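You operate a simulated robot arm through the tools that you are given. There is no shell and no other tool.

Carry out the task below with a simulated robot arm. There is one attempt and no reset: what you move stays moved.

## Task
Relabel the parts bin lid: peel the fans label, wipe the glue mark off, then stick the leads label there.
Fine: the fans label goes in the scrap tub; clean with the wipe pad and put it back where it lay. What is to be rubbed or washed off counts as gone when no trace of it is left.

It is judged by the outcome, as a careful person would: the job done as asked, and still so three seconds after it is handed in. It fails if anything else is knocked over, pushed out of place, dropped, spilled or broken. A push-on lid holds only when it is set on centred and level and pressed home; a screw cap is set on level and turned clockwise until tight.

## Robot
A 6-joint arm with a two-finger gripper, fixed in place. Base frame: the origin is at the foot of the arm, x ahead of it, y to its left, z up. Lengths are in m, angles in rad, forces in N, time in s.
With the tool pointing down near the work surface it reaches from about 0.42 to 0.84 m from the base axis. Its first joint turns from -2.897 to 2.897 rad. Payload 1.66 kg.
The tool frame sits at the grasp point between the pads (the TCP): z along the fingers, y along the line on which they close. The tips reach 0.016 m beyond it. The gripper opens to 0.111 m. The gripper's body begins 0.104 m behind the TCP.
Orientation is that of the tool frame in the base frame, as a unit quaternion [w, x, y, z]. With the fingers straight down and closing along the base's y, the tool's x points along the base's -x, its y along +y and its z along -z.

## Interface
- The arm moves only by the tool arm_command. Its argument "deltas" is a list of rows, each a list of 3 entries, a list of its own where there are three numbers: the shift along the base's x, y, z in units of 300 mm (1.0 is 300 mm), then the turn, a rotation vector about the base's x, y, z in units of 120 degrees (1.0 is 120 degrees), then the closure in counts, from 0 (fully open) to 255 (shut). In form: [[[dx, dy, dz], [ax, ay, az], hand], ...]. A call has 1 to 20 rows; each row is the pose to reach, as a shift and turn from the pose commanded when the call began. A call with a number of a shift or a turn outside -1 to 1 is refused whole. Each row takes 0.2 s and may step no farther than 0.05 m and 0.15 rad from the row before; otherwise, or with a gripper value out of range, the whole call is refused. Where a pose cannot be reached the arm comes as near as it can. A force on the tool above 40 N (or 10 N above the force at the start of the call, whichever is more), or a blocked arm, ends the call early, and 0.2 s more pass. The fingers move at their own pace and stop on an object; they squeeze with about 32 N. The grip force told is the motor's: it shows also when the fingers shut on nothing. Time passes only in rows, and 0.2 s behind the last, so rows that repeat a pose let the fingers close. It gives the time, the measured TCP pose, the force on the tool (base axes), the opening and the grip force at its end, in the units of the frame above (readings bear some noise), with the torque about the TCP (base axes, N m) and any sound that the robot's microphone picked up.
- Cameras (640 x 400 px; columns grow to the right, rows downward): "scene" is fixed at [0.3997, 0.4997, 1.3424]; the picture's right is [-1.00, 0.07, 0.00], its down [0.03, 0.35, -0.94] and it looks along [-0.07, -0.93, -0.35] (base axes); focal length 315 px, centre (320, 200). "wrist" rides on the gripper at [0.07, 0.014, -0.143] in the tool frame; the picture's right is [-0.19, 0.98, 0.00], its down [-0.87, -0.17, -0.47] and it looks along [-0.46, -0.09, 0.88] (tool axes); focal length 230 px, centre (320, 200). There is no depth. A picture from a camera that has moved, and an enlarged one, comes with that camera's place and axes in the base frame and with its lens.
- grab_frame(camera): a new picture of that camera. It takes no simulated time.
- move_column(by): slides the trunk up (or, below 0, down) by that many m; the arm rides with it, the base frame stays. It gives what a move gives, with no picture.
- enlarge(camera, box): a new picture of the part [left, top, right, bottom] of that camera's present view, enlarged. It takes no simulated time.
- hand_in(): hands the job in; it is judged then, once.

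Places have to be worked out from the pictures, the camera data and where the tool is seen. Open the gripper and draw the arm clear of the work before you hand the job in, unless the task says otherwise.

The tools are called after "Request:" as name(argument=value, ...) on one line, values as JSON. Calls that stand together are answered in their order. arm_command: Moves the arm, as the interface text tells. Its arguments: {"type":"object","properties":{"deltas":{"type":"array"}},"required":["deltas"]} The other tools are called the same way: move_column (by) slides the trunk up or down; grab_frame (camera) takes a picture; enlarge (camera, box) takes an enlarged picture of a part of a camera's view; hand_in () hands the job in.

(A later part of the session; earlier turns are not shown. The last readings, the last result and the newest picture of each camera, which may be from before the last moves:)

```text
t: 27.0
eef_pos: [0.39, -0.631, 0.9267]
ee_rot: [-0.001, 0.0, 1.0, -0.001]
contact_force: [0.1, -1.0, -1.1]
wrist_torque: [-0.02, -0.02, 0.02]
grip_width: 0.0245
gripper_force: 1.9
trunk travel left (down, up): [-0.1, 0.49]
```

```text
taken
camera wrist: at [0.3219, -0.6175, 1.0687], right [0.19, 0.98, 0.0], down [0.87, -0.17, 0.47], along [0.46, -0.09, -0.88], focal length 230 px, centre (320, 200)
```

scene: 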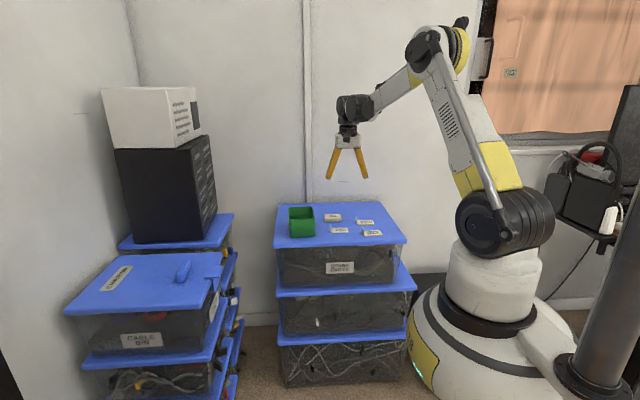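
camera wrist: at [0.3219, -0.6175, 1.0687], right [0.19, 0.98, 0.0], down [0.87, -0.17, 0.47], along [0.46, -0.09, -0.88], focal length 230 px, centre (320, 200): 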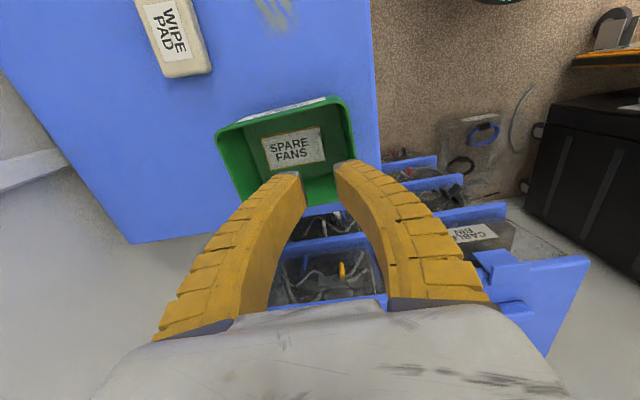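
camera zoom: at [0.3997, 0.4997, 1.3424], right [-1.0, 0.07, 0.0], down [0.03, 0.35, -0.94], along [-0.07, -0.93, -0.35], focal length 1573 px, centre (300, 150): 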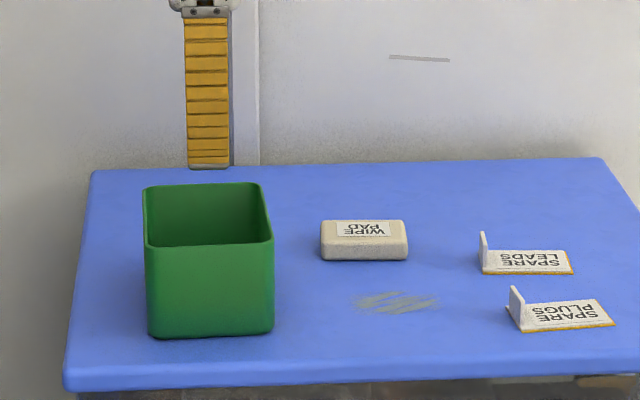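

Fans label lies flat inside the scrap tub. Next the wipe pad: I estimate its centre at (0.2565, −0.751) with about −4° yaw; I'll move above it with the fingers open for a closer look.

Request:
arm_command(deltas=[[[-0.02, -0.017, 0], [0, 0, 0], 150], [[-0.07, -0.06, -0.005], [0, 0, 0], 100], [[-0.14, -0.12, -0.01], [0, 0, 0], 60], [[-0.21, -0.18, -0.02], [0, 0, 0], 60], [[-0.28, -0.245, -0.03], [0, 0, 0], 60], [[-0.35, -0.305, -0.04], [0, 0, 0], 60], [[-0.41, -0.36, -0.05], [0, 0, 0], 60], [[-0.44, -0.388, -0.06], [0, 0, 0], 60], [[-0.448, -0.395, -0.06], [0, 0, 0], 60], [[-0.448, -0.395, -0.06], [0, 0, 0], 60]])

Request:
grab_frame(camera="wrist")

Request:
enlarge(camera="wrist", box=[220, 70, 420, 195])

Request:
enlarge(camera="scene", box=[308, 180, 388, 230])

```text
t: 29.2
eef_pos: [0.2577, -0.7512, 0.9094]
ee_rot: [0.0, 0.001, 1.0, 0.0]
contact_force: [-0.8, -0.1, 0.3]
wrist_torque: [-0.01, -0.01, -0.01]
grip_width: 0.0859
gripper_force: 0.9
trunk travel left (down, up): [-0.1, 0.49]
```

```text
taken
camera wrist: at [0.1892, -0.7359, 1.0513], right [0.19, 0.98, 0.0], down [0.87, -0.17, 0.47], along [0.46, -0.09, -0.88], focal length 230 px, centre (320, 200)
```

wrist: 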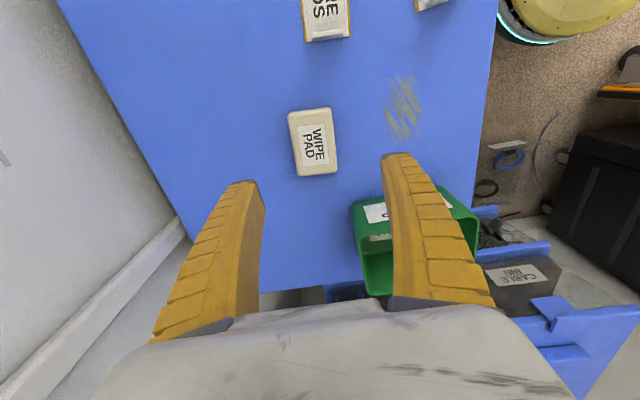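

```text
3.20 times, centred on (320, 132) of wrist
camera zoom: at [0.1892, -0.7359, 1.0513], right [0.19, 0.98, 0.0], down [0.87, -0.17, 0.47], along [0.46, -0.09, -0.88], focal length 736 px, centre (320, 416)
```

zoom: 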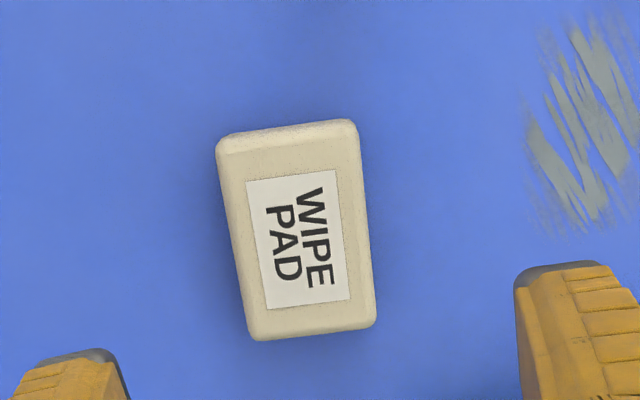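

```text
8.00 times, centred on (348, 205) of scene
camera zoom: at [0.3997, 0.4997, 1.3424], right [-1.0, 0.07, 0.0], down [0.03, 0.35, -0.94], along [-0.07, -0.93, -0.35], focal length 2517 px, centre (96, 160)
```

zoom: 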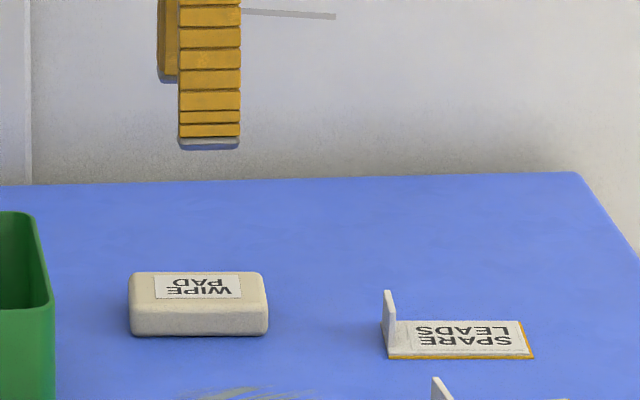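

Pad centre comes out near (0.254, −0.756) with yaw about −3.7°. I'll align to that and descend to z≈0.83 for a check.

Request:
arm_command(deltas=[[[-0.004, -0.009, -0.04], [0, 0, -0.015], 60], [[-0.0087, -0.0183, -0.1], [0, 0, -0.031], 60], [[-0.0087, -0.0183, -0.17], [0, 0, -0.031], 60], [[-0.0087, -0.0183, -0.23], [0, 0, -0.031], 60], [[-0.0087, -0.0183, -0.267], [0, 0, -0.031], 60], [[-0.0087, -0.0183, -0.267], [0, 0, -0.031], 60]])

Request:
enlarge(camera="wrist", box=[200, 95, 440, 245])

Request:
enlarge(camera="scene", box=[308, 180, 388, 230])

```text
t: 30.6
eef_pos: [0.254, -0.7565, 0.8285]
ee_rot: [0.0, 0.033, 0.999, 0.0]
contact_force: [-0.1, 0.8, 0.2]
wrist_torque: [0.02, -0.01, -0.01]
grip_width: 0.0861
gripper_force: 0.5
trunk travel left (down, up): [-0.1, 0.49]
```

```text
2.67 times, centred on (320, 170) of wrist
camera zoom: at [0.1864, -0.7381, 0.9709], right [0.25, 0.97, 0.0], down [0.85, -0.22, 0.47], along [0.46, -0.12, -0.88], focal length 614 px, centre (320, 280)
```

zoom: 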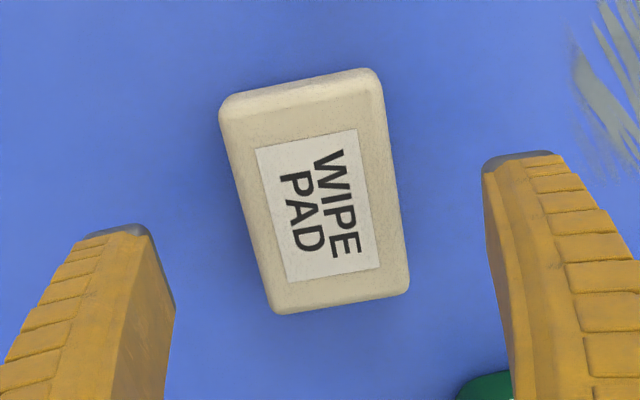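

```text
8.00 times, centred on (348, 205) of scene
camera zoom: at [0.3997, 0.4997, 1.3424], right [-1.0, 0.07, 0.0], down [0.03, 0.35, -0.94], along [-0.07, -0.93, -0.35], focal length 2517 px, centre (96, 160)
```

zoom: 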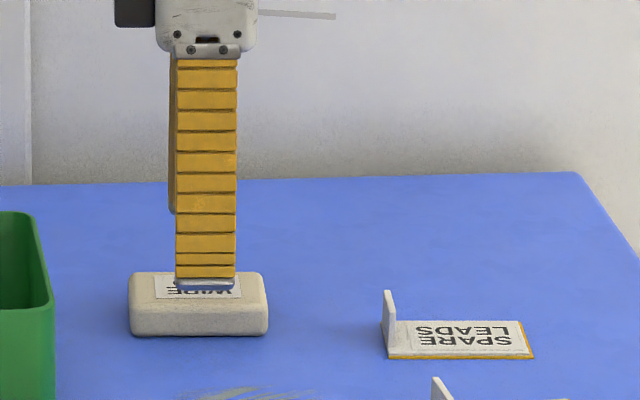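

The pad is centred between the open fingers and the yaw matches. I'll descend to TCP z≈0.796 and grip it.

Request:
arm_command(deltas=[[[0, 0, -0.04], [0, 0, 0], 60], [[0, 0, -0.08], [0, 0, 0], 60], [[0, 0, -0.1], [0, 0, 0], 60], [[0, 0, -0.1137], [0, 0, 0], 60], [[0, 0, -0.1137], [0, 0, 0], 60]])

Request:
enlarge(camera="scene", box=[308, 190, 372, 230])

Request:
enlarge(camera="wrist", box=[200, 95, 440, 245])

```text
t: 31.8
eef_pos: [0.2537, -0.7555, 0.7945]
ee_rot: [0.001, 0.033, 0.999, 0.0]
contact_force: [-0.1, -0.3, 0.2]
wrist_torque: [0.0, -0.03, 0.02]
grip_width: 0.0862
gripper_force: 0.9
trunk travel left (down, up): [-0.1, 0.49]
```

```text
10.00 times, centred on (340, 210) of scene
camera zoom: at [0.3997, 0.4997, 1.3424], right [-1.0, 0.07, 0.0], down [0.03, 0.35, -0.94], along [-0.07, -0.93, -0.35], focal length 3146 px, centre (120, 100)
```

zoom: 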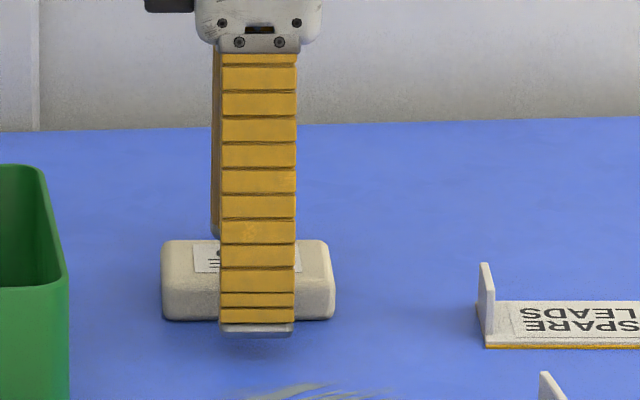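

```text
2.67 times, centred on (320, 170) of wrist
camera zoom: at [0.1859, -0.7371, 0.9367], right [0.25, 0.97, 0.0], down [0.85, -0.22, 0.47], along [0.46, -0.12, -0.88], focal length 614 px, centre (320, 280)
```

zoom: 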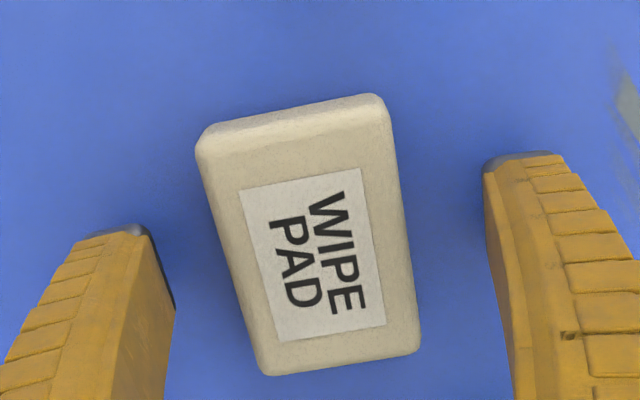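

Fingers are on both sides of the pad, centred within about a millimetre. Closing to grip it.

Request:
arm_command(deltas=[[[0, 0, 0], [0, 0, 0], 120], [[0, 0, 0], [0, 0, 0], 180], [[0, 0, 0], [0, 0, 0], 255], [[0, 0, 0], [0, 0, 0], 255], [[0, 0, 0], [0, 0, 0], 255]])

Request:
enlarge(camera="wrist", box=[200, 95, 440, 245])

Request:
enlarge(camera="scene", box=[308, 190, 372, 230])

```text
t: 33.0
eef_pos: [0.2533, -0.7551, 0.7955]
ee_rot: [0.0, 0.032, 0.999, 0.0]
contact_force: [-0.5, -2.9, 6.8]
wrist_torque: [-0.06, 0.0, 0.02]
grip_width: 0.0459
gripper_force: 31.9
trunk travel left (down, up): [-0.1, 0.49]
```

```text
2.67 times, centred on (320, 170) of wrist
camera zoom: at [0.1858, -0.7367, 0.9373], right [0.25, 0.97, 0.0], down [0.85, -0.22, 0.47], along [0.46, -0.12, -0.88], focal length 614 px, centre (320, 280)
```

zoom: 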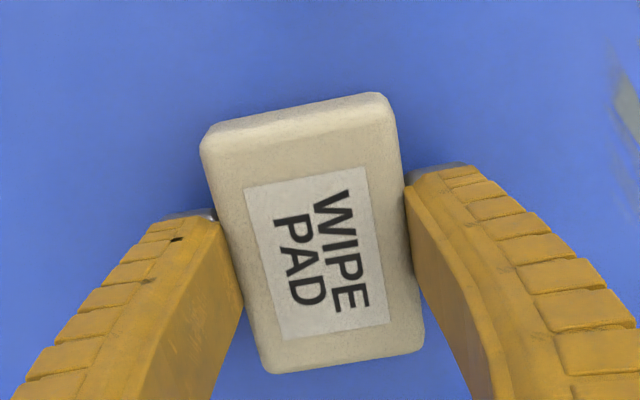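

```text
10.00 times, centred on (340, 210) of scene
camera zoom: at [0.3997, 0.4997, 1.3424], right [-1.0, 0.07, 0.0], down [0.03, 0.35, -0.94], along [-0.07, -0.93, -0.35], focal length 3146 px, centre (120, 100)
```

zoom: 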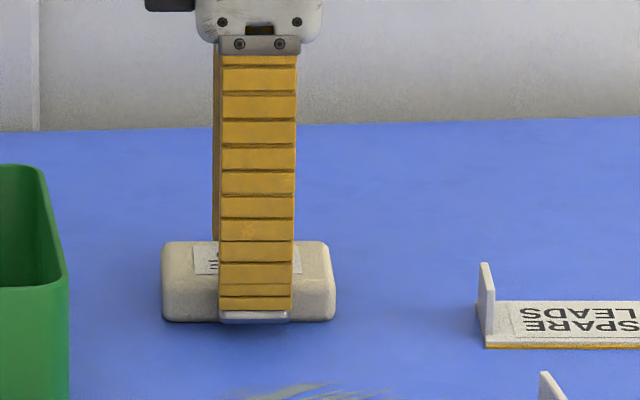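

Pad is gripped (46 mm). I'll lift it 30 mm, carry it over the glue mark at about (0.240, −0.649), and lower to just above the lid.

Request:
arm_command(deltas=[[[0, 0, 0.02], [0, 0, 0], 255], [[0, 0, 0.05], [0, 0, 0], 255], [[0, 0, 0.085], [0, 0, 0], 255], [[-0.003, 0.02, 0.1], [0, 0, 0.003], 255], [[-0.01, 0.07, 0.1], [0, 0, 0.008], 255], [[-0.016, 0.12, 0.1], [0, 0, 0.013], 255], [[-0.023, 0.175, 0.1], [0, 0, 0.018], 255], [[-0.03, 0.23, 0.1], [0, 0, 0.023], 255], [[-0.037, 0.285, 0.1], [0, 0, 0.027], 255], [[-0.043, 0.33, 0.1], [0, 0, 0.03], 255], [[-0.0467, 0.354, 0.1], [0, 0, 0.031], 255], [[-0.0467, 0.3583, 0.085], [0, 0, 0.031], 255], [[-0.0467, 0.3583, 0.06], [0, 0, 0.031], 255], [[-0.0467, 0.3583, 0.035], [0, 0, 0.031], 255], [[-0.0467, 0.3583, 0.02], [0, 0, 0.031], 255], [[-0.0467, 0.3583, 0.015], [0, 0, 0.031], 255]])

Request:
enlarge(camera="scene", box=[292, 190, 388, 250])

Request:
grab_frame(camera="wrist")

```text
t: 36.4
eef_pos: [0.2393, -0.6479, 0.799]
ee_rot: [0.0, 0.0, 1.0, 0.001]
contact_force: [0.1, 0.5, 0.2]
wrist_torque: [0.0, 0.02, 0.01]
grip_width: 0.045
gripper_force: 32.3
trunk travel left (down, up): [-0.1, 0.49]
```

```text
6.67 times, centred on (340, 220) of scene
camera zoom: at [0.3997, 0.4997, 1.3424], right [-1.0, 0.07, 0.0], down [0.03, 0.35, -0.94], along [-0.07, -0.93, -0.35], focal length 2097 px, centre (187, 67)
```

zoom: 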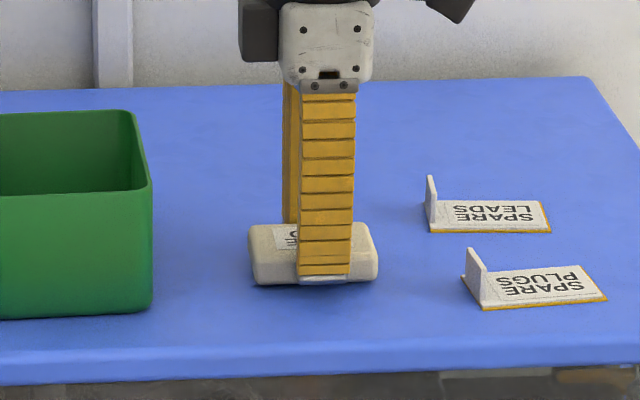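

```text
taken
camera wrist: at [0.1715, -0.6346, 0.9412], right [0.19, 0.98, 0.0], down [0.87, -0.17, 0.47], along [0.46, -0.09, -0.88], focal length 230 px, centre (320, 200)
```

wrist: 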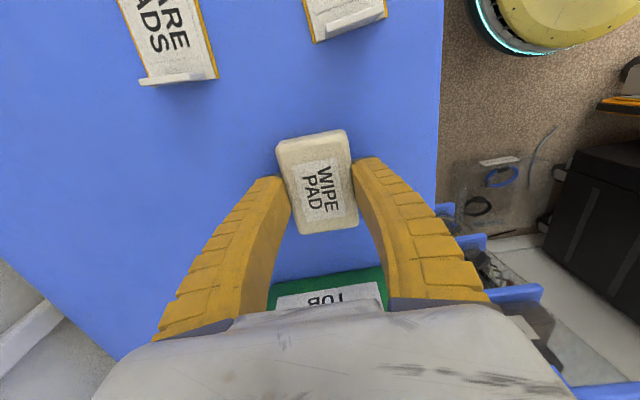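

The pad covers the mark completely and hangs just above the lid. I'll lower millimetre by millimetre until it presses lightly.

Request:
arm_command(deltas=[[[0, 0, -0.005], [0, 0, 0], 255], [[0, 0, -0.01], [0, 0, 0], 255], [[0, 0, -0.0135], [0, 0, 0], 255], [[0, 0, -0.017], [0, 0, 0], 255], [[0, 0, -0.017], [0, 0, 0], 255]])

```text
t: 37.6
eef_pos: [0.2423, -0.6481, 0.7947]
ee_rot: [0.0, 0.0, 1.0, -0.001]
contact_force: [0.1, -5.0, 10.7]
wrist_torque: [-0.05, 0.0, 0.01]
grip_width: 0.0469
gripper_force: 32.0
trunk travel left (down, up): [-0.1, 0.49]
```

Pressing with ~10 N now. I'll wipe with strokes along x at three y offsets, staying clear of the tub and the plugs label.

Request:
arm_command(deltas=[[[0.03, 0, 0], [0, 0, 0], 255], [[0.06, 0, 0], [0, 0, 0], 255], [[0.085, 0, 0], [0, 0, 0], 255], [[0.06, 0, 0], [0, 0, 0], 255], [[0.03, 0, 0], [0, 0, 0], 255], [[0, 0, 0], [0, 0, 0], 255], [[-0.03, 0, 0], [0, 0, 0], 255], [[-0.06, 0, 0], [0, 0, 0], 255], [[-0.085, 0, 0], [0, 0, 0], 255], [[-0.06, 0.03, 0], [0, 0, 0], 255], [[-0.03, 0.04, 0], [0, 0, 0], 255], [[0, 0.04, 0], [0, 0, 0], 255], [[0.03, 0.04, 0], [0, 0, 0], 255], [[0.06, 0.04, 0], [0, 0, 0], 255], [[0.085, 0.03, 0], [0, 0, 0], 255], [[0.06, -0.02, 0], [0, 0, 0], 255], [[0.03, -0.04, 0], [0, 0, 0], 255], [[0, -0.04, 0], [0, 0, 0], 255], [[-0.03, -0.04, 0], [0, 0, 0], 255], [[-0.06, -0.04, 0], [0, 0, 0], 255]])

Request:
enlarge(camera="scene", box=[292, 190, 388, 250])

Request:
grab_frame(camera="wrist")

```text
t: 41.8
eef_pos: [0.2214, -0.6604, 0.7947]
ee_rot: [0.0, 0.001, 1.0, 0.001]
contact_force: [2.2, 0.0, 8.3]
wrist_torque: [-0.04, -0.05, -0.01]
grip_width: 0.0464
gripper_force: 31.9
trunk travel left (down, up): [-0.1, 0.49]
```

```text
6.67 times, centred on (340, 220) of scene
camera zoom: at [0.3997, 0.4997, 1.3424], right [-1.0, 0.07, 0.0], down [0.03, 0.35, -0.94], along [-0.07, -0.93, -0.35], focal length 2097 px, centre (187, 67)
```

zoom: 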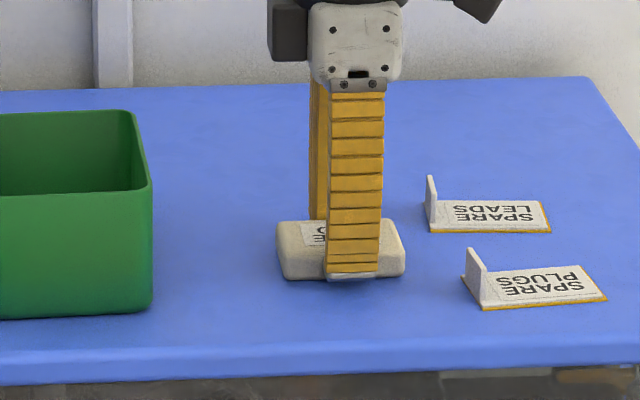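

```text
taken
camera wrist: at [0.1531, -0.6457, 0.9368], right [0.19, 0.98, 0.0], down [0.87, -0.17, 0.47], along [0.46, -0.09, -0.88], focal length 230 px, centre (320, 200)
```

wrist: 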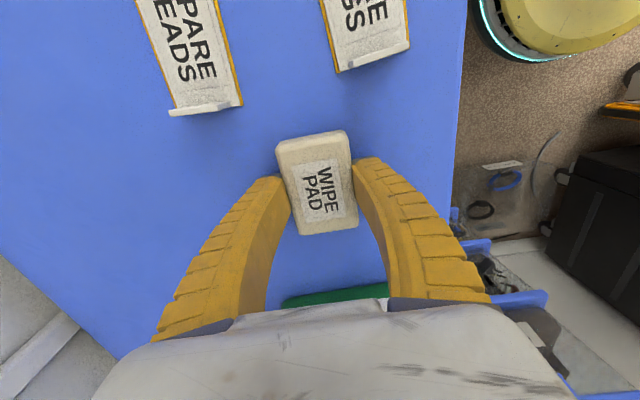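

No residue is visible around the pad so far. I'll do a second, slightly wider pass ending at the centre.

Request:
arm_command(deltas=[[[-0.025, 0, 0], [0, 0, 0], 255], [[0, 0.04, 0], [0, 0, 0], 255], [[0.03, 0.04, 0], [0, 0, 0], 255], [[0.06, 0.04, 0], [0, 0, 0], 255], [[0.09, 0.04, 0], [0, 0, 0], 255], [[0.12, 0.04, 0], [0, 0, 0], 255], [[0.145, 0.04, 0], [0, 0, 0], 255], [[0.12, 0.1, 0], [0, 0, 0], 255], [[0.09, 0.11, 0], [0, 0, 0], 255], [[0.06, 0.11, 0], [0, 0, 0], 255], [[0.03, 0.11, 0], [0, 0, 0], 255], [[0, 0.1, 0], [0, 0, 0], 255], [[-0.025, 0.06, 0], [0, 0, 0], 255], [[0, 0, 0], [0, 0, 0], 255], [[0.03, -0.03, 0], [0, 0, 0], 255], [[0.06, -0.03, 0], [0, 0, 0], 255], [[0.09, -0.03, 0], [0, 0, 0], 255], [[0.12, -0.02, 0], [0, 0, 0], 255], [[0.09, 0.02, 0], [0, 0, 0], 255], [[0.06, 0.04, 0], [0, 0, 0], 255]])

Request:
arm_command(deltas=[[[0, 0, 0.02], [0, 0, 0], 255], [[0, 0, 0.06], [0, 0, 0], 255], [[0, -0.03, 0.1], [0, 0, 0], 255], [[0.01, -0.1, 0.15], [0, 0, 0], 255], [[0.02, -0.18, 0.18], [0, 0, 0], 255], [[0.03, -0.26, 0.18], [0, 0, 0], 255], [[0.04, -0.32, 0.18], [0, 0, 0], 255], [[0.0467, -0.3583, 0.18], [0, 0, 0], 255], [[0.0467, -0.3583, 0.18], [0, 0, 0], 255]])

Request:
enlarge(camera="scene", box=[292, 190, 388, 250])

Request:
grab_frame(camera="wrist")

```text
t: 46.0
eef_pos: [0.2385, -0.6473, 0.7956]
ee_rot: [0.0, 0.0, 1.0, 0.0]
contact_force: [-0.6, 1.5, 3.9]
wrist_torque: [0.04, -0.04, 0.0]
grip_width: 0.0453
gripper_force: 31.8
trunk travel left (down, up): [-0.1, 0.49]
```

```text
t: 48.0
eef_pos: [0.2537, -0.7561, 0.8486]
ee_rot: [-0.001, 0.0, 1.0, 0.0]
contact_force: [-0.4, 0.4, -1.4]
wrist_torque: [0.0, -0.01, 0.03]
grip_width: 0.045
gripper_force: 31.7
trunk travel left (down, up): [-0.1, 0.49]
```

```text
6.67 times, centred on (340, 220) of scene
camera zoom: at [0.3997, 0.4997, 1.3424], right [-1.0, 0.07, 0.0], down [0.03, 0.35, -0.94], along [-0.07, -0.93, -0.35], focal length 2097 px, centre (187, 67)
```

zoom: 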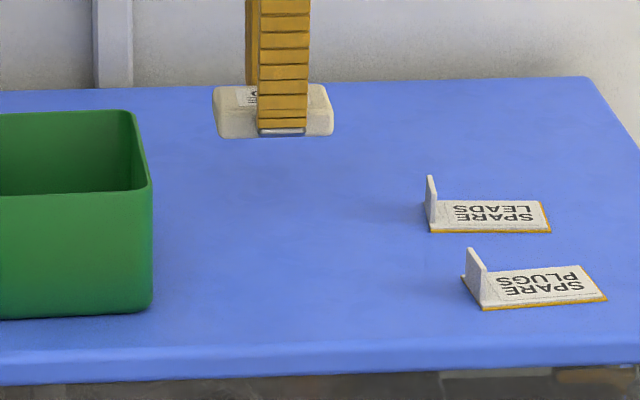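

```text
taken
camera wrist: at [0.1847, -0.7419, 0.9913], right [0.19, 0.98, 0.0], down [0.87, -0.17, 0.47], along [0.46, -0.09, -0.88], focal length 230 px, centre (320, 200)
```

wrist: 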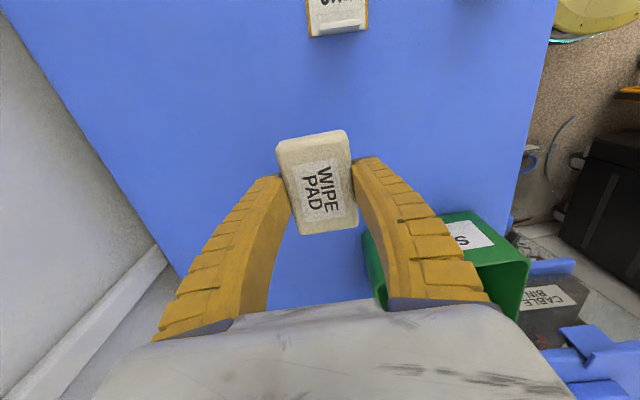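

The lid looks clean where the mark was. I'll zoom in closely to check for any remaining trace before parting with the pad.

Request:
enlarge(camera="scene", box=[316, 214, 364, 244])

Request:
enlarge(camera="wrist", box=[370, 20, 530, 180])

```text
13.33 times, centred on (340, 229) of scene
camera zoom: at [0.3997, 0.4997, 1.3424], right [-1.0, 0.07, 0.0], down [0.03, 0.35, -0.94], along [-0.07, -0.93, -0.35], focal length 4194 px, centre (53, -187)
```

zoom: 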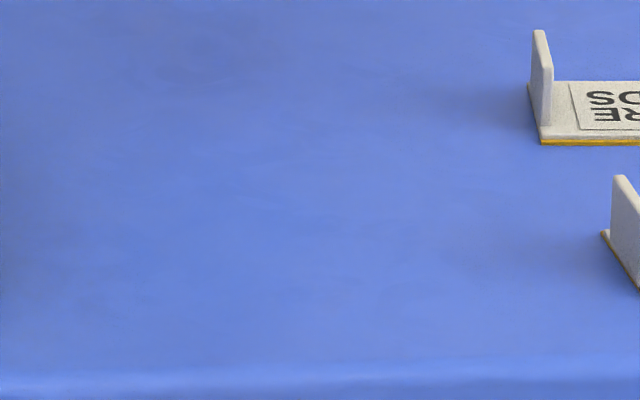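

```text
2.50 times, centred on (450, 100) of wrist
camera zoom: at [0.1847, -0.7419, 0.9913], right [0.19, 0.98, 0.0], down [0.87, -0.17, 0.47], along [0.46, -0.09, -0.88], focal length 575 px, centre (-5, 450)
```

zoom: 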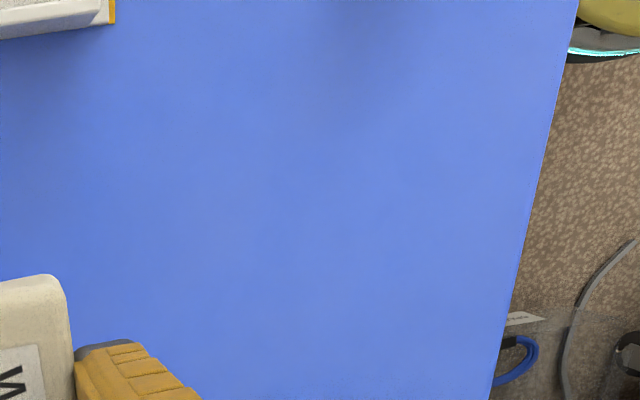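

No trace is visible in either camera. As cheap insurance against a faint residue I'll make one more pass with firm pressure before returning the pad.

Request:
arm_command(deltas=[[[-0.007, 0.04, 0], [0, 0, 0], 255], [[-0.014, 0.1, 0], [0, 0, 0], 255], [[-0.022, 0.17, 0], [0, 0, 0], 255], [[-0.03, 0.24, 0], [0, 0, 0], 255], [[-0.04, 0.3, 0], [0, 0, 0], 255], [[-0.0467, 0.345, 0], [0, 0, 0], 255], [[-0.0467, 0.3583, -0.05], [0, 0, 0], 255], [[-0.0467, 0.3583, -0.1], [0, 0, 0], 255], [[-0.0467, 0.3583, -0.14], [0, 0, 0], 255], [[-0.0467, 0.3583, -0.165], [0, 0, 0], 255], [[-0.0467, 0.3583, -0.175], [0, 0, 0], 255], [[-0.0467, 0.3583, -0.18], [0, 0, 0], 255], [[-0.0467, 0.3583, -0.184], [0, 0, 0], 255], [[-0.0467, 0.3583, -0.184], [0, 0, 0], 255]])

```text
t: 51.0
eef_pos: [0.2411, -0.6491, 0.7951]
ee_rot: [0.001, -0.001, 1.0, -0.002]
contact_force: [2.5, -2.2, 13.7]
wrist_torque: [-0.01, -0.02, -0.01]
grip_width: 0.0469
gripper_force: 32.3
trunk travel left (down, up): [-0.1, 0.49]
```

Pressing at about 14 N over the spot; now a final rubbing pass over the whole footprint.

Request:
arm_command(deltas=[[[0.03, 0, 0], [0, 0, 0], 255], [[0.06, 0, 0], [0, 0, 0], 255], [[0.085, 0, 0], [0, 0, 0], 255], [[0.05, 0, 0], [0, 0, 0], 255], [[0.01, 0, 0], [0, 0, 0], 255], [[-0.03, 0, 0], [0, 0, 0], 255], [[-0.065, 0, 0], [0, 0, 0], 255], [[-0.085, 0.02, 0], [0, 0, 0], 255], [[-0.06, 0.05, 0], [0, 0, 0], 255], [[-0.02, 0.055, 0], [0, 0, 0], 255], [[0.02, 0.055, 0], [0, 0, 0], 255], [[0.06, 0.05, 0], [0, 0, 0], 255], [[0.085, 0.01, 0], [0, 0, 0], 255], [[0.07, -0.04, 0], [0, 0, 0], 255], [[0.03, -0.055, 0], [0, 0, 0], 255], [[-0.01, -0.055, 0], [0, 0, 0], 255], [[-0.05, -0.055, 0], [0, 0, 0], 255], [[-0.08, -0.03, 0], [0, 0, 0], 255], [[-0.04, -0.01, 0], [0, 0, 0], 255], [[0, 0, 0], [0, 0, 0], 255]])

Request:
arm_command(deltas=[[[0, 0, 0.02], [0, 0, 0], 255], [[0, 0, 0.06], [0, 0, 0], 255], [[0, -0.03, 0.1], [0, 0, -0.005], 255], [[0.01, -0.1, 0.12], [0, 0, -0.012], 255], [[0.02, -0.18, 0.12], [0, 0, -0.02], 255], [[0.03, -0.26, 0.12], [0, 0, -0.026], 255], [[0.04, -0.32, 0.12], [0, 0, -0.031], 255], [[0.0467, -0.3583, 0.12], [0, 0, -0.031], 255], [[0.0467, -0.3583, 0.12], [0, 0, -0.031], 255]])

Request:
enlarge(camera="scene", box=[308, 190, 372, 230])

Request:
enlarge(camera="wrist", box=[200, 95, 440, 245])

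```text
t: 55.2
eef_pos: [0.2386, -0.6487, 0.7938]
ee_rot: [0.0, 0.001, 1.0, 0.0]
contact_force: [-4.5, -1.5, 9.5]
wrist_torque: [-0.02, 0.08, -0.01]
grip_width: 0.0469
gripper_force: 32.0
trunk travel left (down, up): [-0.1, 0.49]
```

```text
t: 57.2
eef_pos: [0.2549, -0.7569, 0.8302]
ee_rot: [0.0, 0.033, 0.999, 0.0]
contact_force: [-0.3, -0.1, -1.5]
wrist_torque: [-0.01, 0.01, 0.0]
grip_width: 0.0452
gripper_force: 31.9
trunk travel left (down, up): [-0.1, 0.49]
```

```text
10.00 times, centred on (340, 210) of scene
camera zoom: at [0.3997, 0.4997, 1.3424], right [-1.0, 0.07, 0.0], down [0.03, 0.35, -0.94], along [-0.07, -0.93, -0.35], focal length 3146 px, centre (120, 100)
```

zoom: 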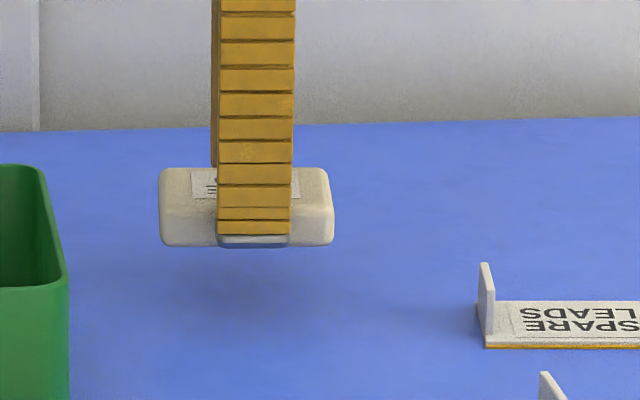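

```text
2.67 times, centred on (320, 170) of wrist
camera zoom: at [0.1867, -0.7383, 0.9716], right [0.25, 0.97, 0.0], down [0.85, -0.22, 0.47], along [0.46, -0.12, -0.88], focal length 614 px, centre (320, 280)
```

zoom: 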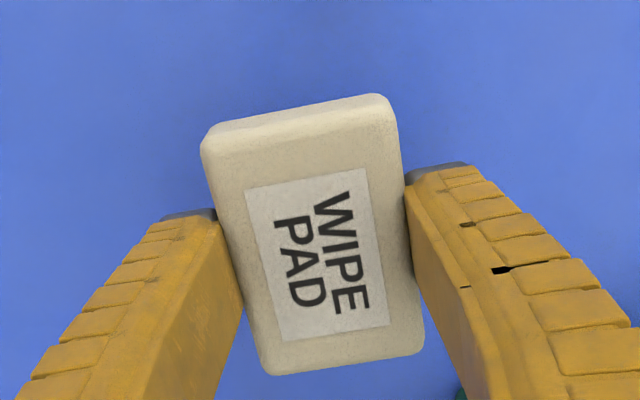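

The pad sits in the grip exactly as when first picked, positioned over its original spot with its −3.7° yaw. Lowering to contact.

Request:
arm_command(deltas=[[[0, -0.002, -0.03], [0, 0, 0], 255], [[0, -0.003, -0.06], [0, 0, 0], 255], [[0, -0.003, -0.085], [0, 0, 0], 255], [[0, -0.003, -0.1], [0, 0, 0], 255], [[0, -0.003, -0.108], [0, 0, 0], 255], [[0, -0.003, -0.113], [0, 0, 0], 255], [[0, -0.003, -0.113], [0, 0, 0], 255]])

Request:
enlarge(camera="scene", box=[308, 190, 372, 230])

```text
t: 58.8
eef_pos: [0.2533, -0.7567, 0.796]
ee_rot: [0.0, 0.033, 0.999, 0.0]
contact_force: [-0.7, -0.1, -0.1]
wrist_torque: [0.0, 0.0, 0.0]
grip_width: 0.045
gripper_force: 31.6
trunk travel left (down, up): [-0.1, 0.49]
```

```text
10.00 times, centred on (340, 210) of scene
camera zoom: at [0.3997, 0.4997, 1.3424], right [-1.0, 0.07, 0.0], down [0.03, 0.35, -0.94], along [-0.07, -0.93, -0.35], focal length 3146 px, centre (120, 100)
```

zoom: 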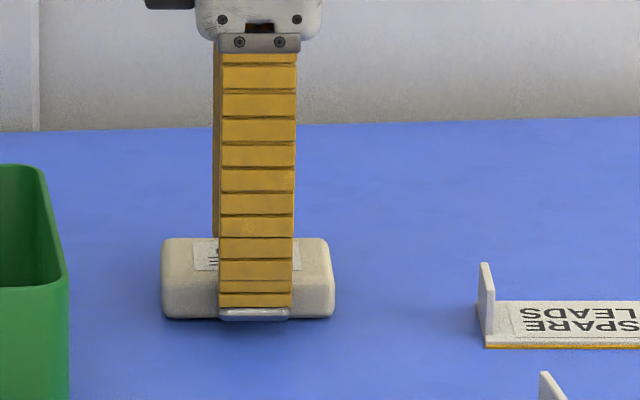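

Almost touching — the pad bottom is about 1–1.5 mm higher than where it lay. I'll lower a bit more until contact.

Request:
arm_command(deltas=[[[0, 0, -0.0025], [0, 0, 0], 255], [[0, 0, -0.004], [0, 0, 0], 255], [[0, 0, -0.004], [0, 0, 0], 255]])

Request:
enlarge(camera="scene", box=[308, 190, 372, 230])

```text
t: 59.6
eef_pos: [0.2529, -0.7567, 0.7956]
ee_rot: [0.0, 0.033, 0.999, 0.0]
contact_force: [-2.3, -1.2, 2.4]
wrist_torque: [0.0, 0.01, 0.0]
grip_width: 0.0455
gripper_force: 32.0
trunk travel left (down, up): [-0.1, 0.49]
```

```text
10.00 times, centred on (340, 210) of scene
camera zoom: at [0.3997, 0.4997, 1.3424], right [-1.0, 0.07, 0.0], down [0.03, 0.35, -0.94], along [-0.07, -0.93, -0.35], focal length 3146 px, centre (120, 100)
```

zoom: 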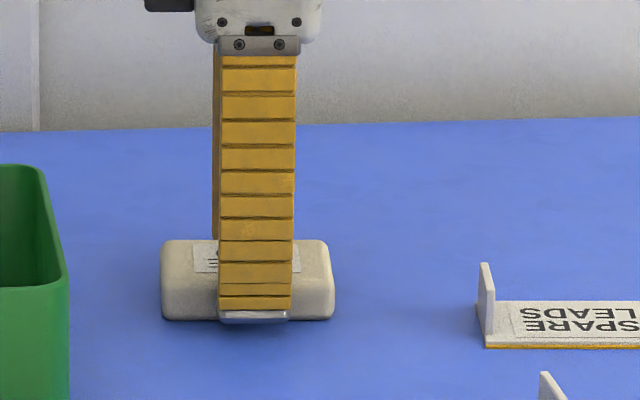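

The pad is touching the lid (≈2.4 N) in its original place. Open gradually, rise straight up, and check.

Request:
arm_command(deltas=[[[0, 0, 0], [0, 0, 0], 120], [[0, 0, 0], [0, 0, 0], 60], [[0, 0, 0], [0, 0, 0], 60], [[0, 0, 0], [0, 0, 0], 60], [[0, 0, 0.04], [0, 0, 0], 60], [[0, 0, 0.11], [0, 0, 0], 60], [[0, 0, 0.2], [0, 0, 0], 60], [[0, 0, 0.3], [0, 0, 0], 60], [[0, 0, 0.38], [0, 0, 0], 60], [[0, 0, 0.38], [0, 0, 0], 60]])

Request:
enlarge(camera="wrist", box=[220, 70, 420, 195])

Request:
enlarge(camera="scene", box=[312, 206, 376, 246])

Request:
grab_frame(camera="wrist")

```text
t: 61.8
eef_pos: [0.2519, -0.7569, 0.9099]
ee_rot: [0.0, 0.032, 0.999, 0.0]
contact_force: [-0.4, 1.3, 0.0]
wrist_torque: [0.01, 0.0, 0.0]
grip_width: 0.0861
gripper_force: 0.7
trunk travel left (down, up): [-0.1, 0.49]
```

```text
3.20 times, centred on (320, 132) of wrist
camera zoom: at [0.1859, -0.7385, 1.051], right [0.25, 0.97, 0.0], down [0.85, -0.22, 0.47], along [0.46, -0.12, -0.88], focal length 736 px, centre (320, 416)
```

zoom: 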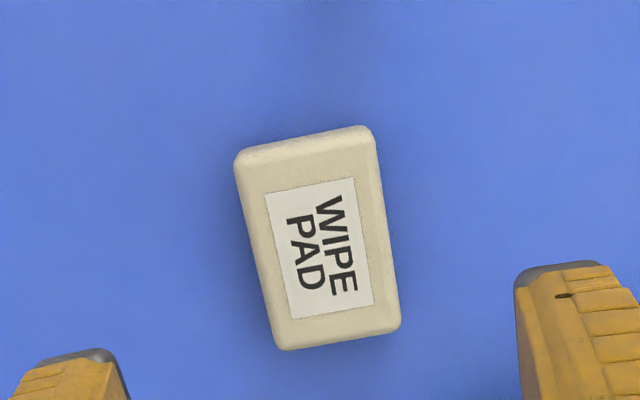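

```text
10.00 times, centred on (344, 226) of scene
camera zoom: at [0.3997, 0.4997, 1.3424], right [-1.0, 0.07, 0.0], down [0.03, 0.35, -0.94], along [-0.07, -0.93, -0.35], focal length 3146 px, centre (80, -60)
```

zoom: 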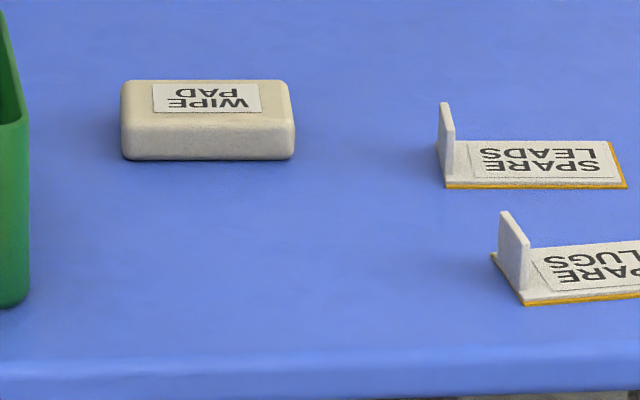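

```text
taken
camera wrist: at [0.1859, -0.7385, 1.051], right [0.25, 0.97, 0.0], down [0.85, -0.22, 0.47], along [0.46, -0.12, -0.88], focal length 230 px, centre (320, 200)
```

wrist: 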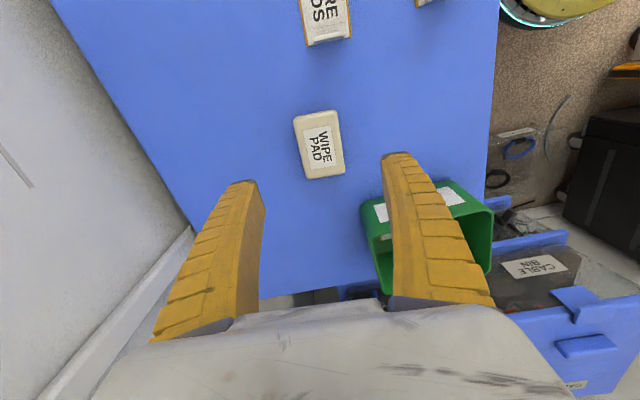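

Pad is back where it lay (same pixels in the scene), and the lid is clean. Now the leads label: I measure yaw ≈ −4.5° with its tab near (0.158, −0.715); I'll turn to match and look from above.

Request:
arm_command(deltas=[[[-0.0267, 0.0117, 0], [0, 0, -0.063], 60], [[-0.0533, 0.0235, 0], [0, 0, -0.126], 60], [[-0.08, 0.0352, 0], [0, 0, -0.1891], 60], [[-0.1067, 0.047, 0], [0, 0, -0.2521], 60], [[-0.1333, 0.0587, 0], [0, 0, -0.3152], 100], [[-0.16, 0.0705, 0], [0, 0, -0.3782], 140], [[-0.1867, 0.0822, 0], [0, 0, -0.4413], 140], [[-0.2133, 0.094, 0], [0, 0, -0.5043], 140], [[-0.24, 0.1057, -0.01], [0, 0, -0.5674], 140], [[-0.2667, 0.1175, -0.025], [0, 0, -0.6304], 140], [[-0.2933, 0.1292, -0.045], [0, 0, -0.6935], 140], [[-0.32, 0.141, -0.065], [0, 0, -0.7565], 140], [[-0.32, 0.141, -0.065], [0, 0, -0.7565], 140]])

Request:
grab_frame(camera="wrist")

Request:
enlarge(camera="wrist", box=[240, 120, 400, 220])

Request:
enlarge(camera="scene", box=[320, 190, 400, 240])

```text
t: 64.6
eef_pos: [0.1572, -0.7156, 0.8902]
ee_rot: [0.0, 0.735, 0.678, 0.001]
contact_force: [0.4, 0.7, -0.3]
wrist_torque: [0.01, -0.02, -0.03]
grip_width: 0.0521
gripper_force: 1.6
trunk travel left (down, up): [-0.1, 0.49]
```

```text
taken
camera wrist: at [0.1781, -0.6463, 1.0316], right [0.96, -0.27, 0.0], down [-0.24, -0.85, 0.47], along [-0.13, -0.45, -0.88], focal length 230 px, centre (320, 200)
```

wrist: 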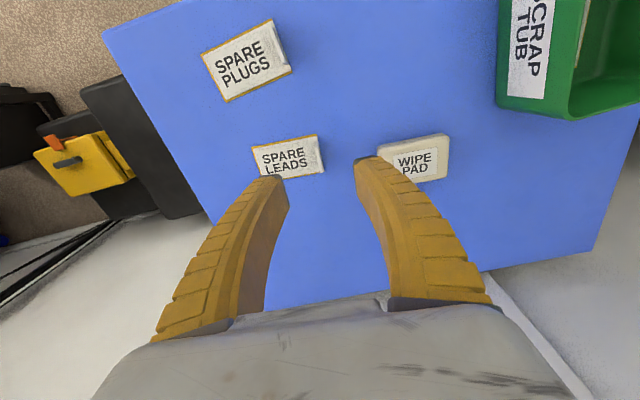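

```text
4.00 times, centred on (320, 170) of wrist
camera zoom: at [0.1781, -0.6463, 1.0316], right [0.96, -0.27, 0.0], down [-0.24, -0.85, 0.47], along [-0.13, -0.45, -0.88], focal length 920 px, centre (320, 320)
```

zoom: 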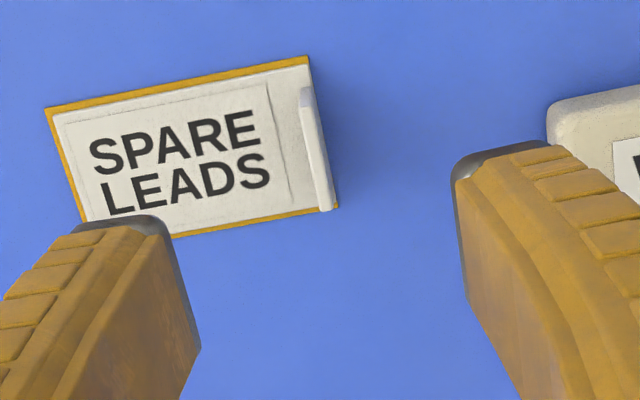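

```text
8.00 times, centred on (360, 215) of scene
camera zoom: at [0.3997, 0.4997, 1.3424], right [-1.0, 0.07, 0.0], down [0.03, 0.35, -0.94], along [-0.07, -0.93, -0.35], focal length 2517 px, centre (0, 80)
```

zoom: 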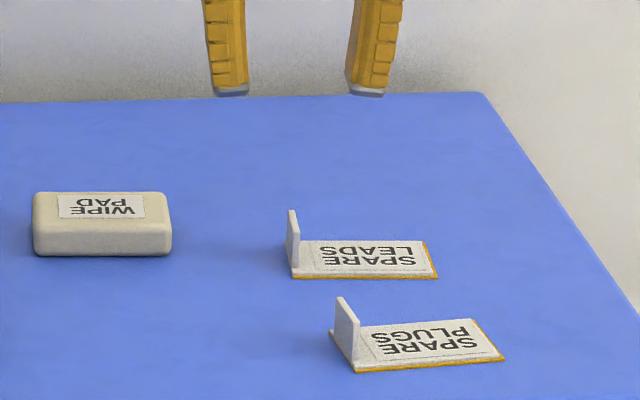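

The tab is nearly centred laterally, but about 4 mm further toward the wall compared with how I held the fans tab. I'll correct that and descend to z≈0.81 to compare.

Request:
arm_command(deltas=[[[-0.001, -0.014, -0.05], [0, 0, 0], 140], [[-0.001, -0.014, -0.12], [0, 0, 0], 140], [[-0.001, -0.014, -0.19], [0, 0, 0], 140], [[-0.001, -0.014, -0.24], [0, 0, 0], 140], [[-0.001, -0.014, -0.265], [0, 0, 0], 140], [[-0.001, -0.014, -0.265], [0, 0, 0], 140]])

Request:
enlarge(camera="wrist", box=[240, 120, 400, 220])

Request:
enlarge(camera="scene", box=[332, 200, 396, 240])

```text
t: 66.0
eef_pos: [0.1583, -0.7192, 0.8085]
ee_rot: [0.0, 0.735, 0.678, 0.0]
contact_force: [0.2, 0.5, 0.5]
wrist_torque: [0.01, 0.01, -0.01]
grip_width: 0.0523
gripper_force: 1.5
trunk travel left (down, up): [-0.1, 0.49]
```

```text
4.00 times, centred on (320, 170) of wrist
camera zoom: at [0.1783, -0.6504, 0.9504], right [0.96, -0.27, 0.0], down [-0.24, -0.85, 0.47], along [-0.13, -0.45, -0.88], focal length 920 px, centre (320, 320)
```

zoom: 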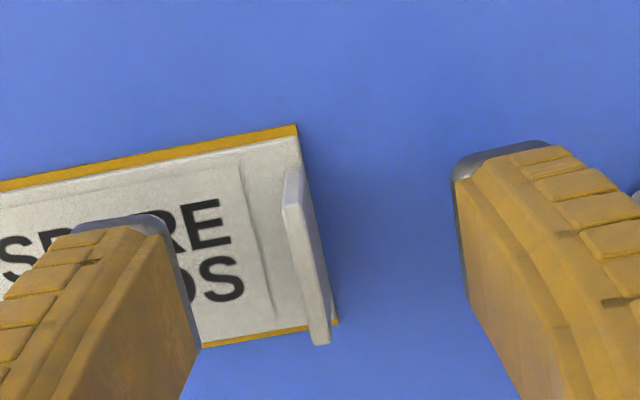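

```text
10.00 times, centred on (364, 220) of scene
camera zoom: at [0.3997, 0.4997, 1.3424], right [-1.0, 0.07, 0.0], down [0.03, 0.35, -0.94], along [-0.07, -0.93, -0.35], focal length 3146 px, centre (-120, 0)
```

zoom: 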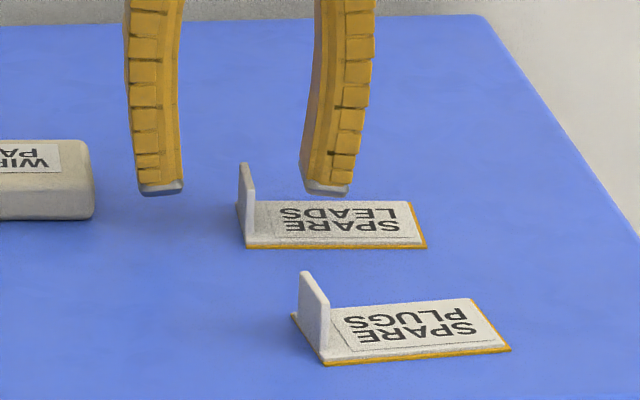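

Compared with the fans grip view, the tab is about 2 mm left and 0.8° rotated; I'll correct both and lower to the same height that held well before (z≈0.793).

Request:
arm_command(deltas=[[[-0.0067, 0, 0], [0, 0, 0.0067], 140], [[-0.0067, 0, -0.025], [0, 0, 0.0067], 140], [[-0.0067, 0, -0.045], [0, 0, 0.0067], 140], [[-0.0067, 0, -0.0583], [0, 0, 0.0067], 140], [[-0.0067, 0, -0.0583], [0, 0, 0.0067], 140]])

Request:
enlarge(camera="wrist", box=[240, 120, 400, 220])

Request:
enlarge(camera="scene", box=[332, 200, 396, 240])

```text
t: 67.2
eef_pos: [0.156, -0.7192, 0.7909]
ee_rot: [0.0, 0.729, 0.684, -0.001]
contact_force: [-0.7, 0.4, -0.2]
wrist_torque: [-0.01, -0.05, -0.01]
grip_width: 0.0523
gripper_force: 1.5
trunk travel left (down, up): [-0.1, 0.49]
```

```text
4.00 times, centred on (320, 170) of wrist
camera zoom: at [0.1753, -0.6501, 0.9333], right [0.97, -0.25, 0.0], down [-0.22, -0.85, 0.47], along [-0.12, -0.46, -0.88], focal length 920 px, centre (320, 320)
```

zoom: 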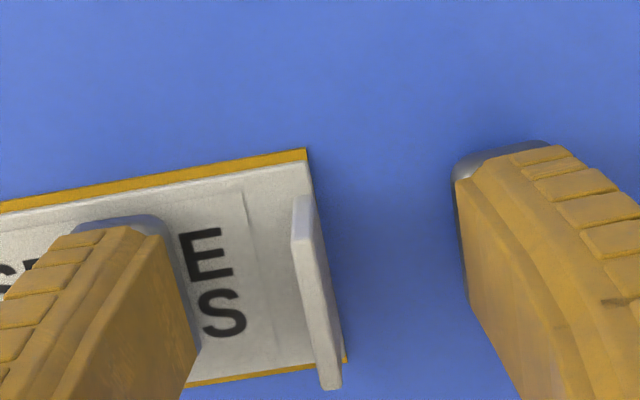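

```text
10.00 times, centred on (364, 220) of scene
camera zoom: at [0.3997, 0.4997, 1.3424], right [-1.0, 0.07, 0.0], down [0.03, 0.35, -0.94], along [-0.07, -0.93, -0.35], focal length 3146 px, centre (-120, 0)
```

zoom: 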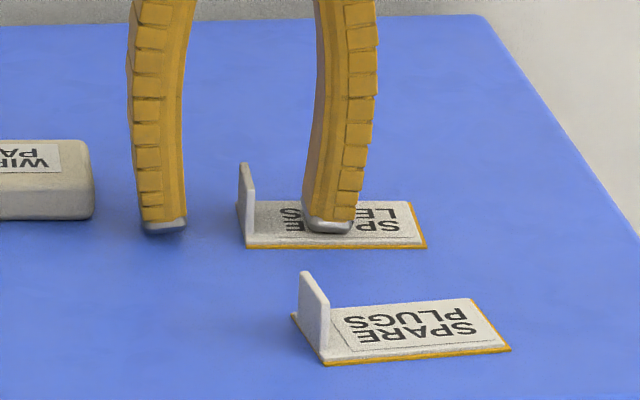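

Still about 1.3 mm off centre laterally; I'll nudge −1.2 mm in x, then close on the tab.

Request:
arm_command(deltas=[[[-0.004, 0, 0], [0, 0, 0], 140], [[-0.004, 0, 0], [0, 0, 0], 200], [[-0.004, 0, 0], [0, 0, 0], 255], [[-0.004, 0, 0], [0, 0, 0], 255], [[-0.004, 0, 0], [0, 0, 0], 255], [[-0.004, 0, 0], [0, 0, 0], 255]])

Request:
enlarge(camera="wrist", box=[240, 120, 400, 220])

Request:
enlarge(camera="scene", box=[332, 200, 396, 240])

```text
t: 68.6
eef_pos: [0.1548, -0.7187, 0.7922]
ee_rot: [0.0, 0.729, 0.684, 0.0]
contact_force: [-0.9, 0.0, 2.8]
wrist_torque: [0.01, -0.02, 0.02]
grip_width: 0.0061
gripper_force: 30.1
trunk travel left (down, up): [-0.1, 0.49]
```

```text
4.00 times, centred on (320, 170) of wrist
camera zoom: at [0.1743, -0.65, 0.9333], right [0.97, -0.25, 0.0], down [-0.22, -0.85, 0.47], along [-0.12, -0.46, -0.88], focal length 920 px, centre (320, 320)
```

zoom: 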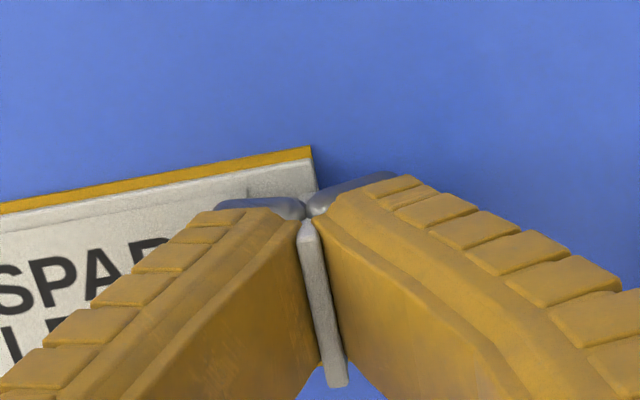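

```text
10.00 times, centred on (364, 220) of scene
camera zoom: at [0.3997, 0.4997, 1.3424], right [-1.0, 0.07, 0.0], down [0.03, 0.35, -0.94], along [-0.07, -0.93, -0.35], focal length 3146 px, centre (-120, 0)
```

zoom: 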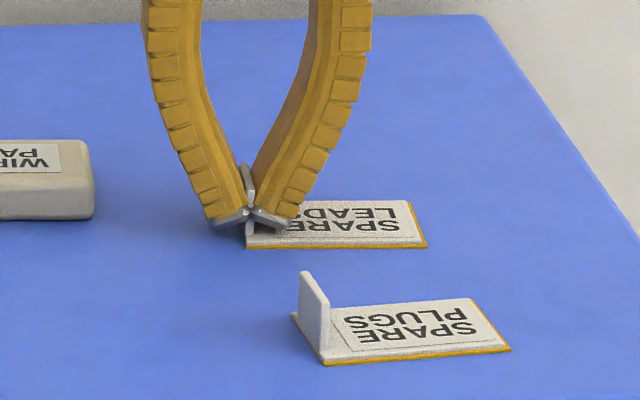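

Gripped with the same relation as the fans label (tab 6 mm, matching pixels). Lifting slowly.

Request:
arm_command(deltas=[[[0, 0, 0.004], [0, 0, 0], 255], [[0, 0, 0.008], [0, 0, 0], 255], [[0, 0, 0.012], [0, 0, 0], 255], [[0, 0, 0.016], [0, 0, 0], 255], [[0, 0, 0.021], [0, 0, 0], 255], [[0, 0, 0.028], [0, 0, 0], 255], [[0, 0, 0.036], [0, 0, 0], 255], [[0, 0, 0.046], [0, 0, 0], 255], [[0, 0, 0.058], [0, 0, 0], 255], [[0, 0, 0.072], [0, 0, 0], 255], [[0, 0, 0.087], [0, 0, 0], 255], [[0, 0, 0.102], [0, 0, 0], 255], [[0, 0, 0.117], [0, 0, 0], 255], [[0, 0, 0.132], [0, 0, 0], 255], [[0, 0, 0.145], [0, 0, 0], 255], [[0, 0, 0.155], [0, 0, 0], 255], [[0, 0, 0.162], [0, 0, 0], 255], [[0, 0, 0.167], [0, 0, 0], 255]])

Request:
enlarge(camera="scene", box=[312, 190, 408, 250])

Request:
grab_frame(camera="wrist")

```text
t: 72.4
eef_pos: [0.1534, -0.7198, 0.8426]
ee_rot: [0.001, 0.73, 0.683, 0.0]
contact_force: [-0.2, 0.7, -1.1]
wrist_torque: [-0.01, -0.02, -0.03]
grip_width: 0.0061
gripper_force: 29.9
trunk travel left (down, up): [-0.1, 0.49]
```

```text
6.67 times, centred on (360, 220) of scene
camera zoom: at [0.3997, 0.4997, 1.3424], right [-1.0, 0.07, 0.0], down [0.03, 0.35, -0.94], along [-0.07, -0.93, -0.35], focal length 2097 px, centre (53, 67)
```

zoom: 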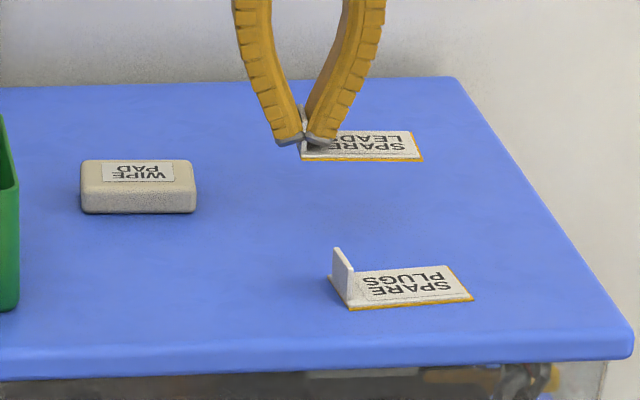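

```text
taken
camera wrist: at [0.1738, -0.65, 0.984], right [0.97, -0.25, 0.0], down [-0.22, -0.85, 0.47], along [-0.12, -0.46, -0.88], focal length 230 px, centre (320, 200)
```

wrist: 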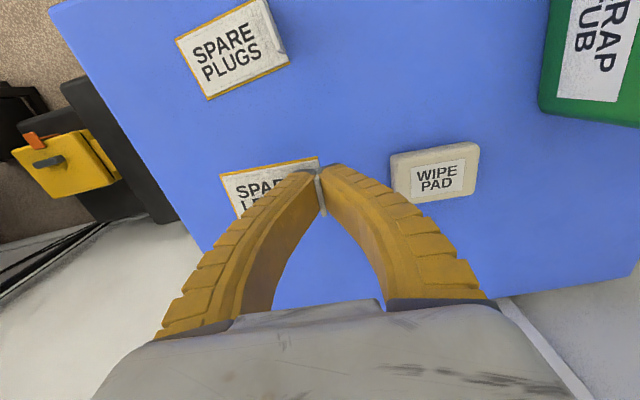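

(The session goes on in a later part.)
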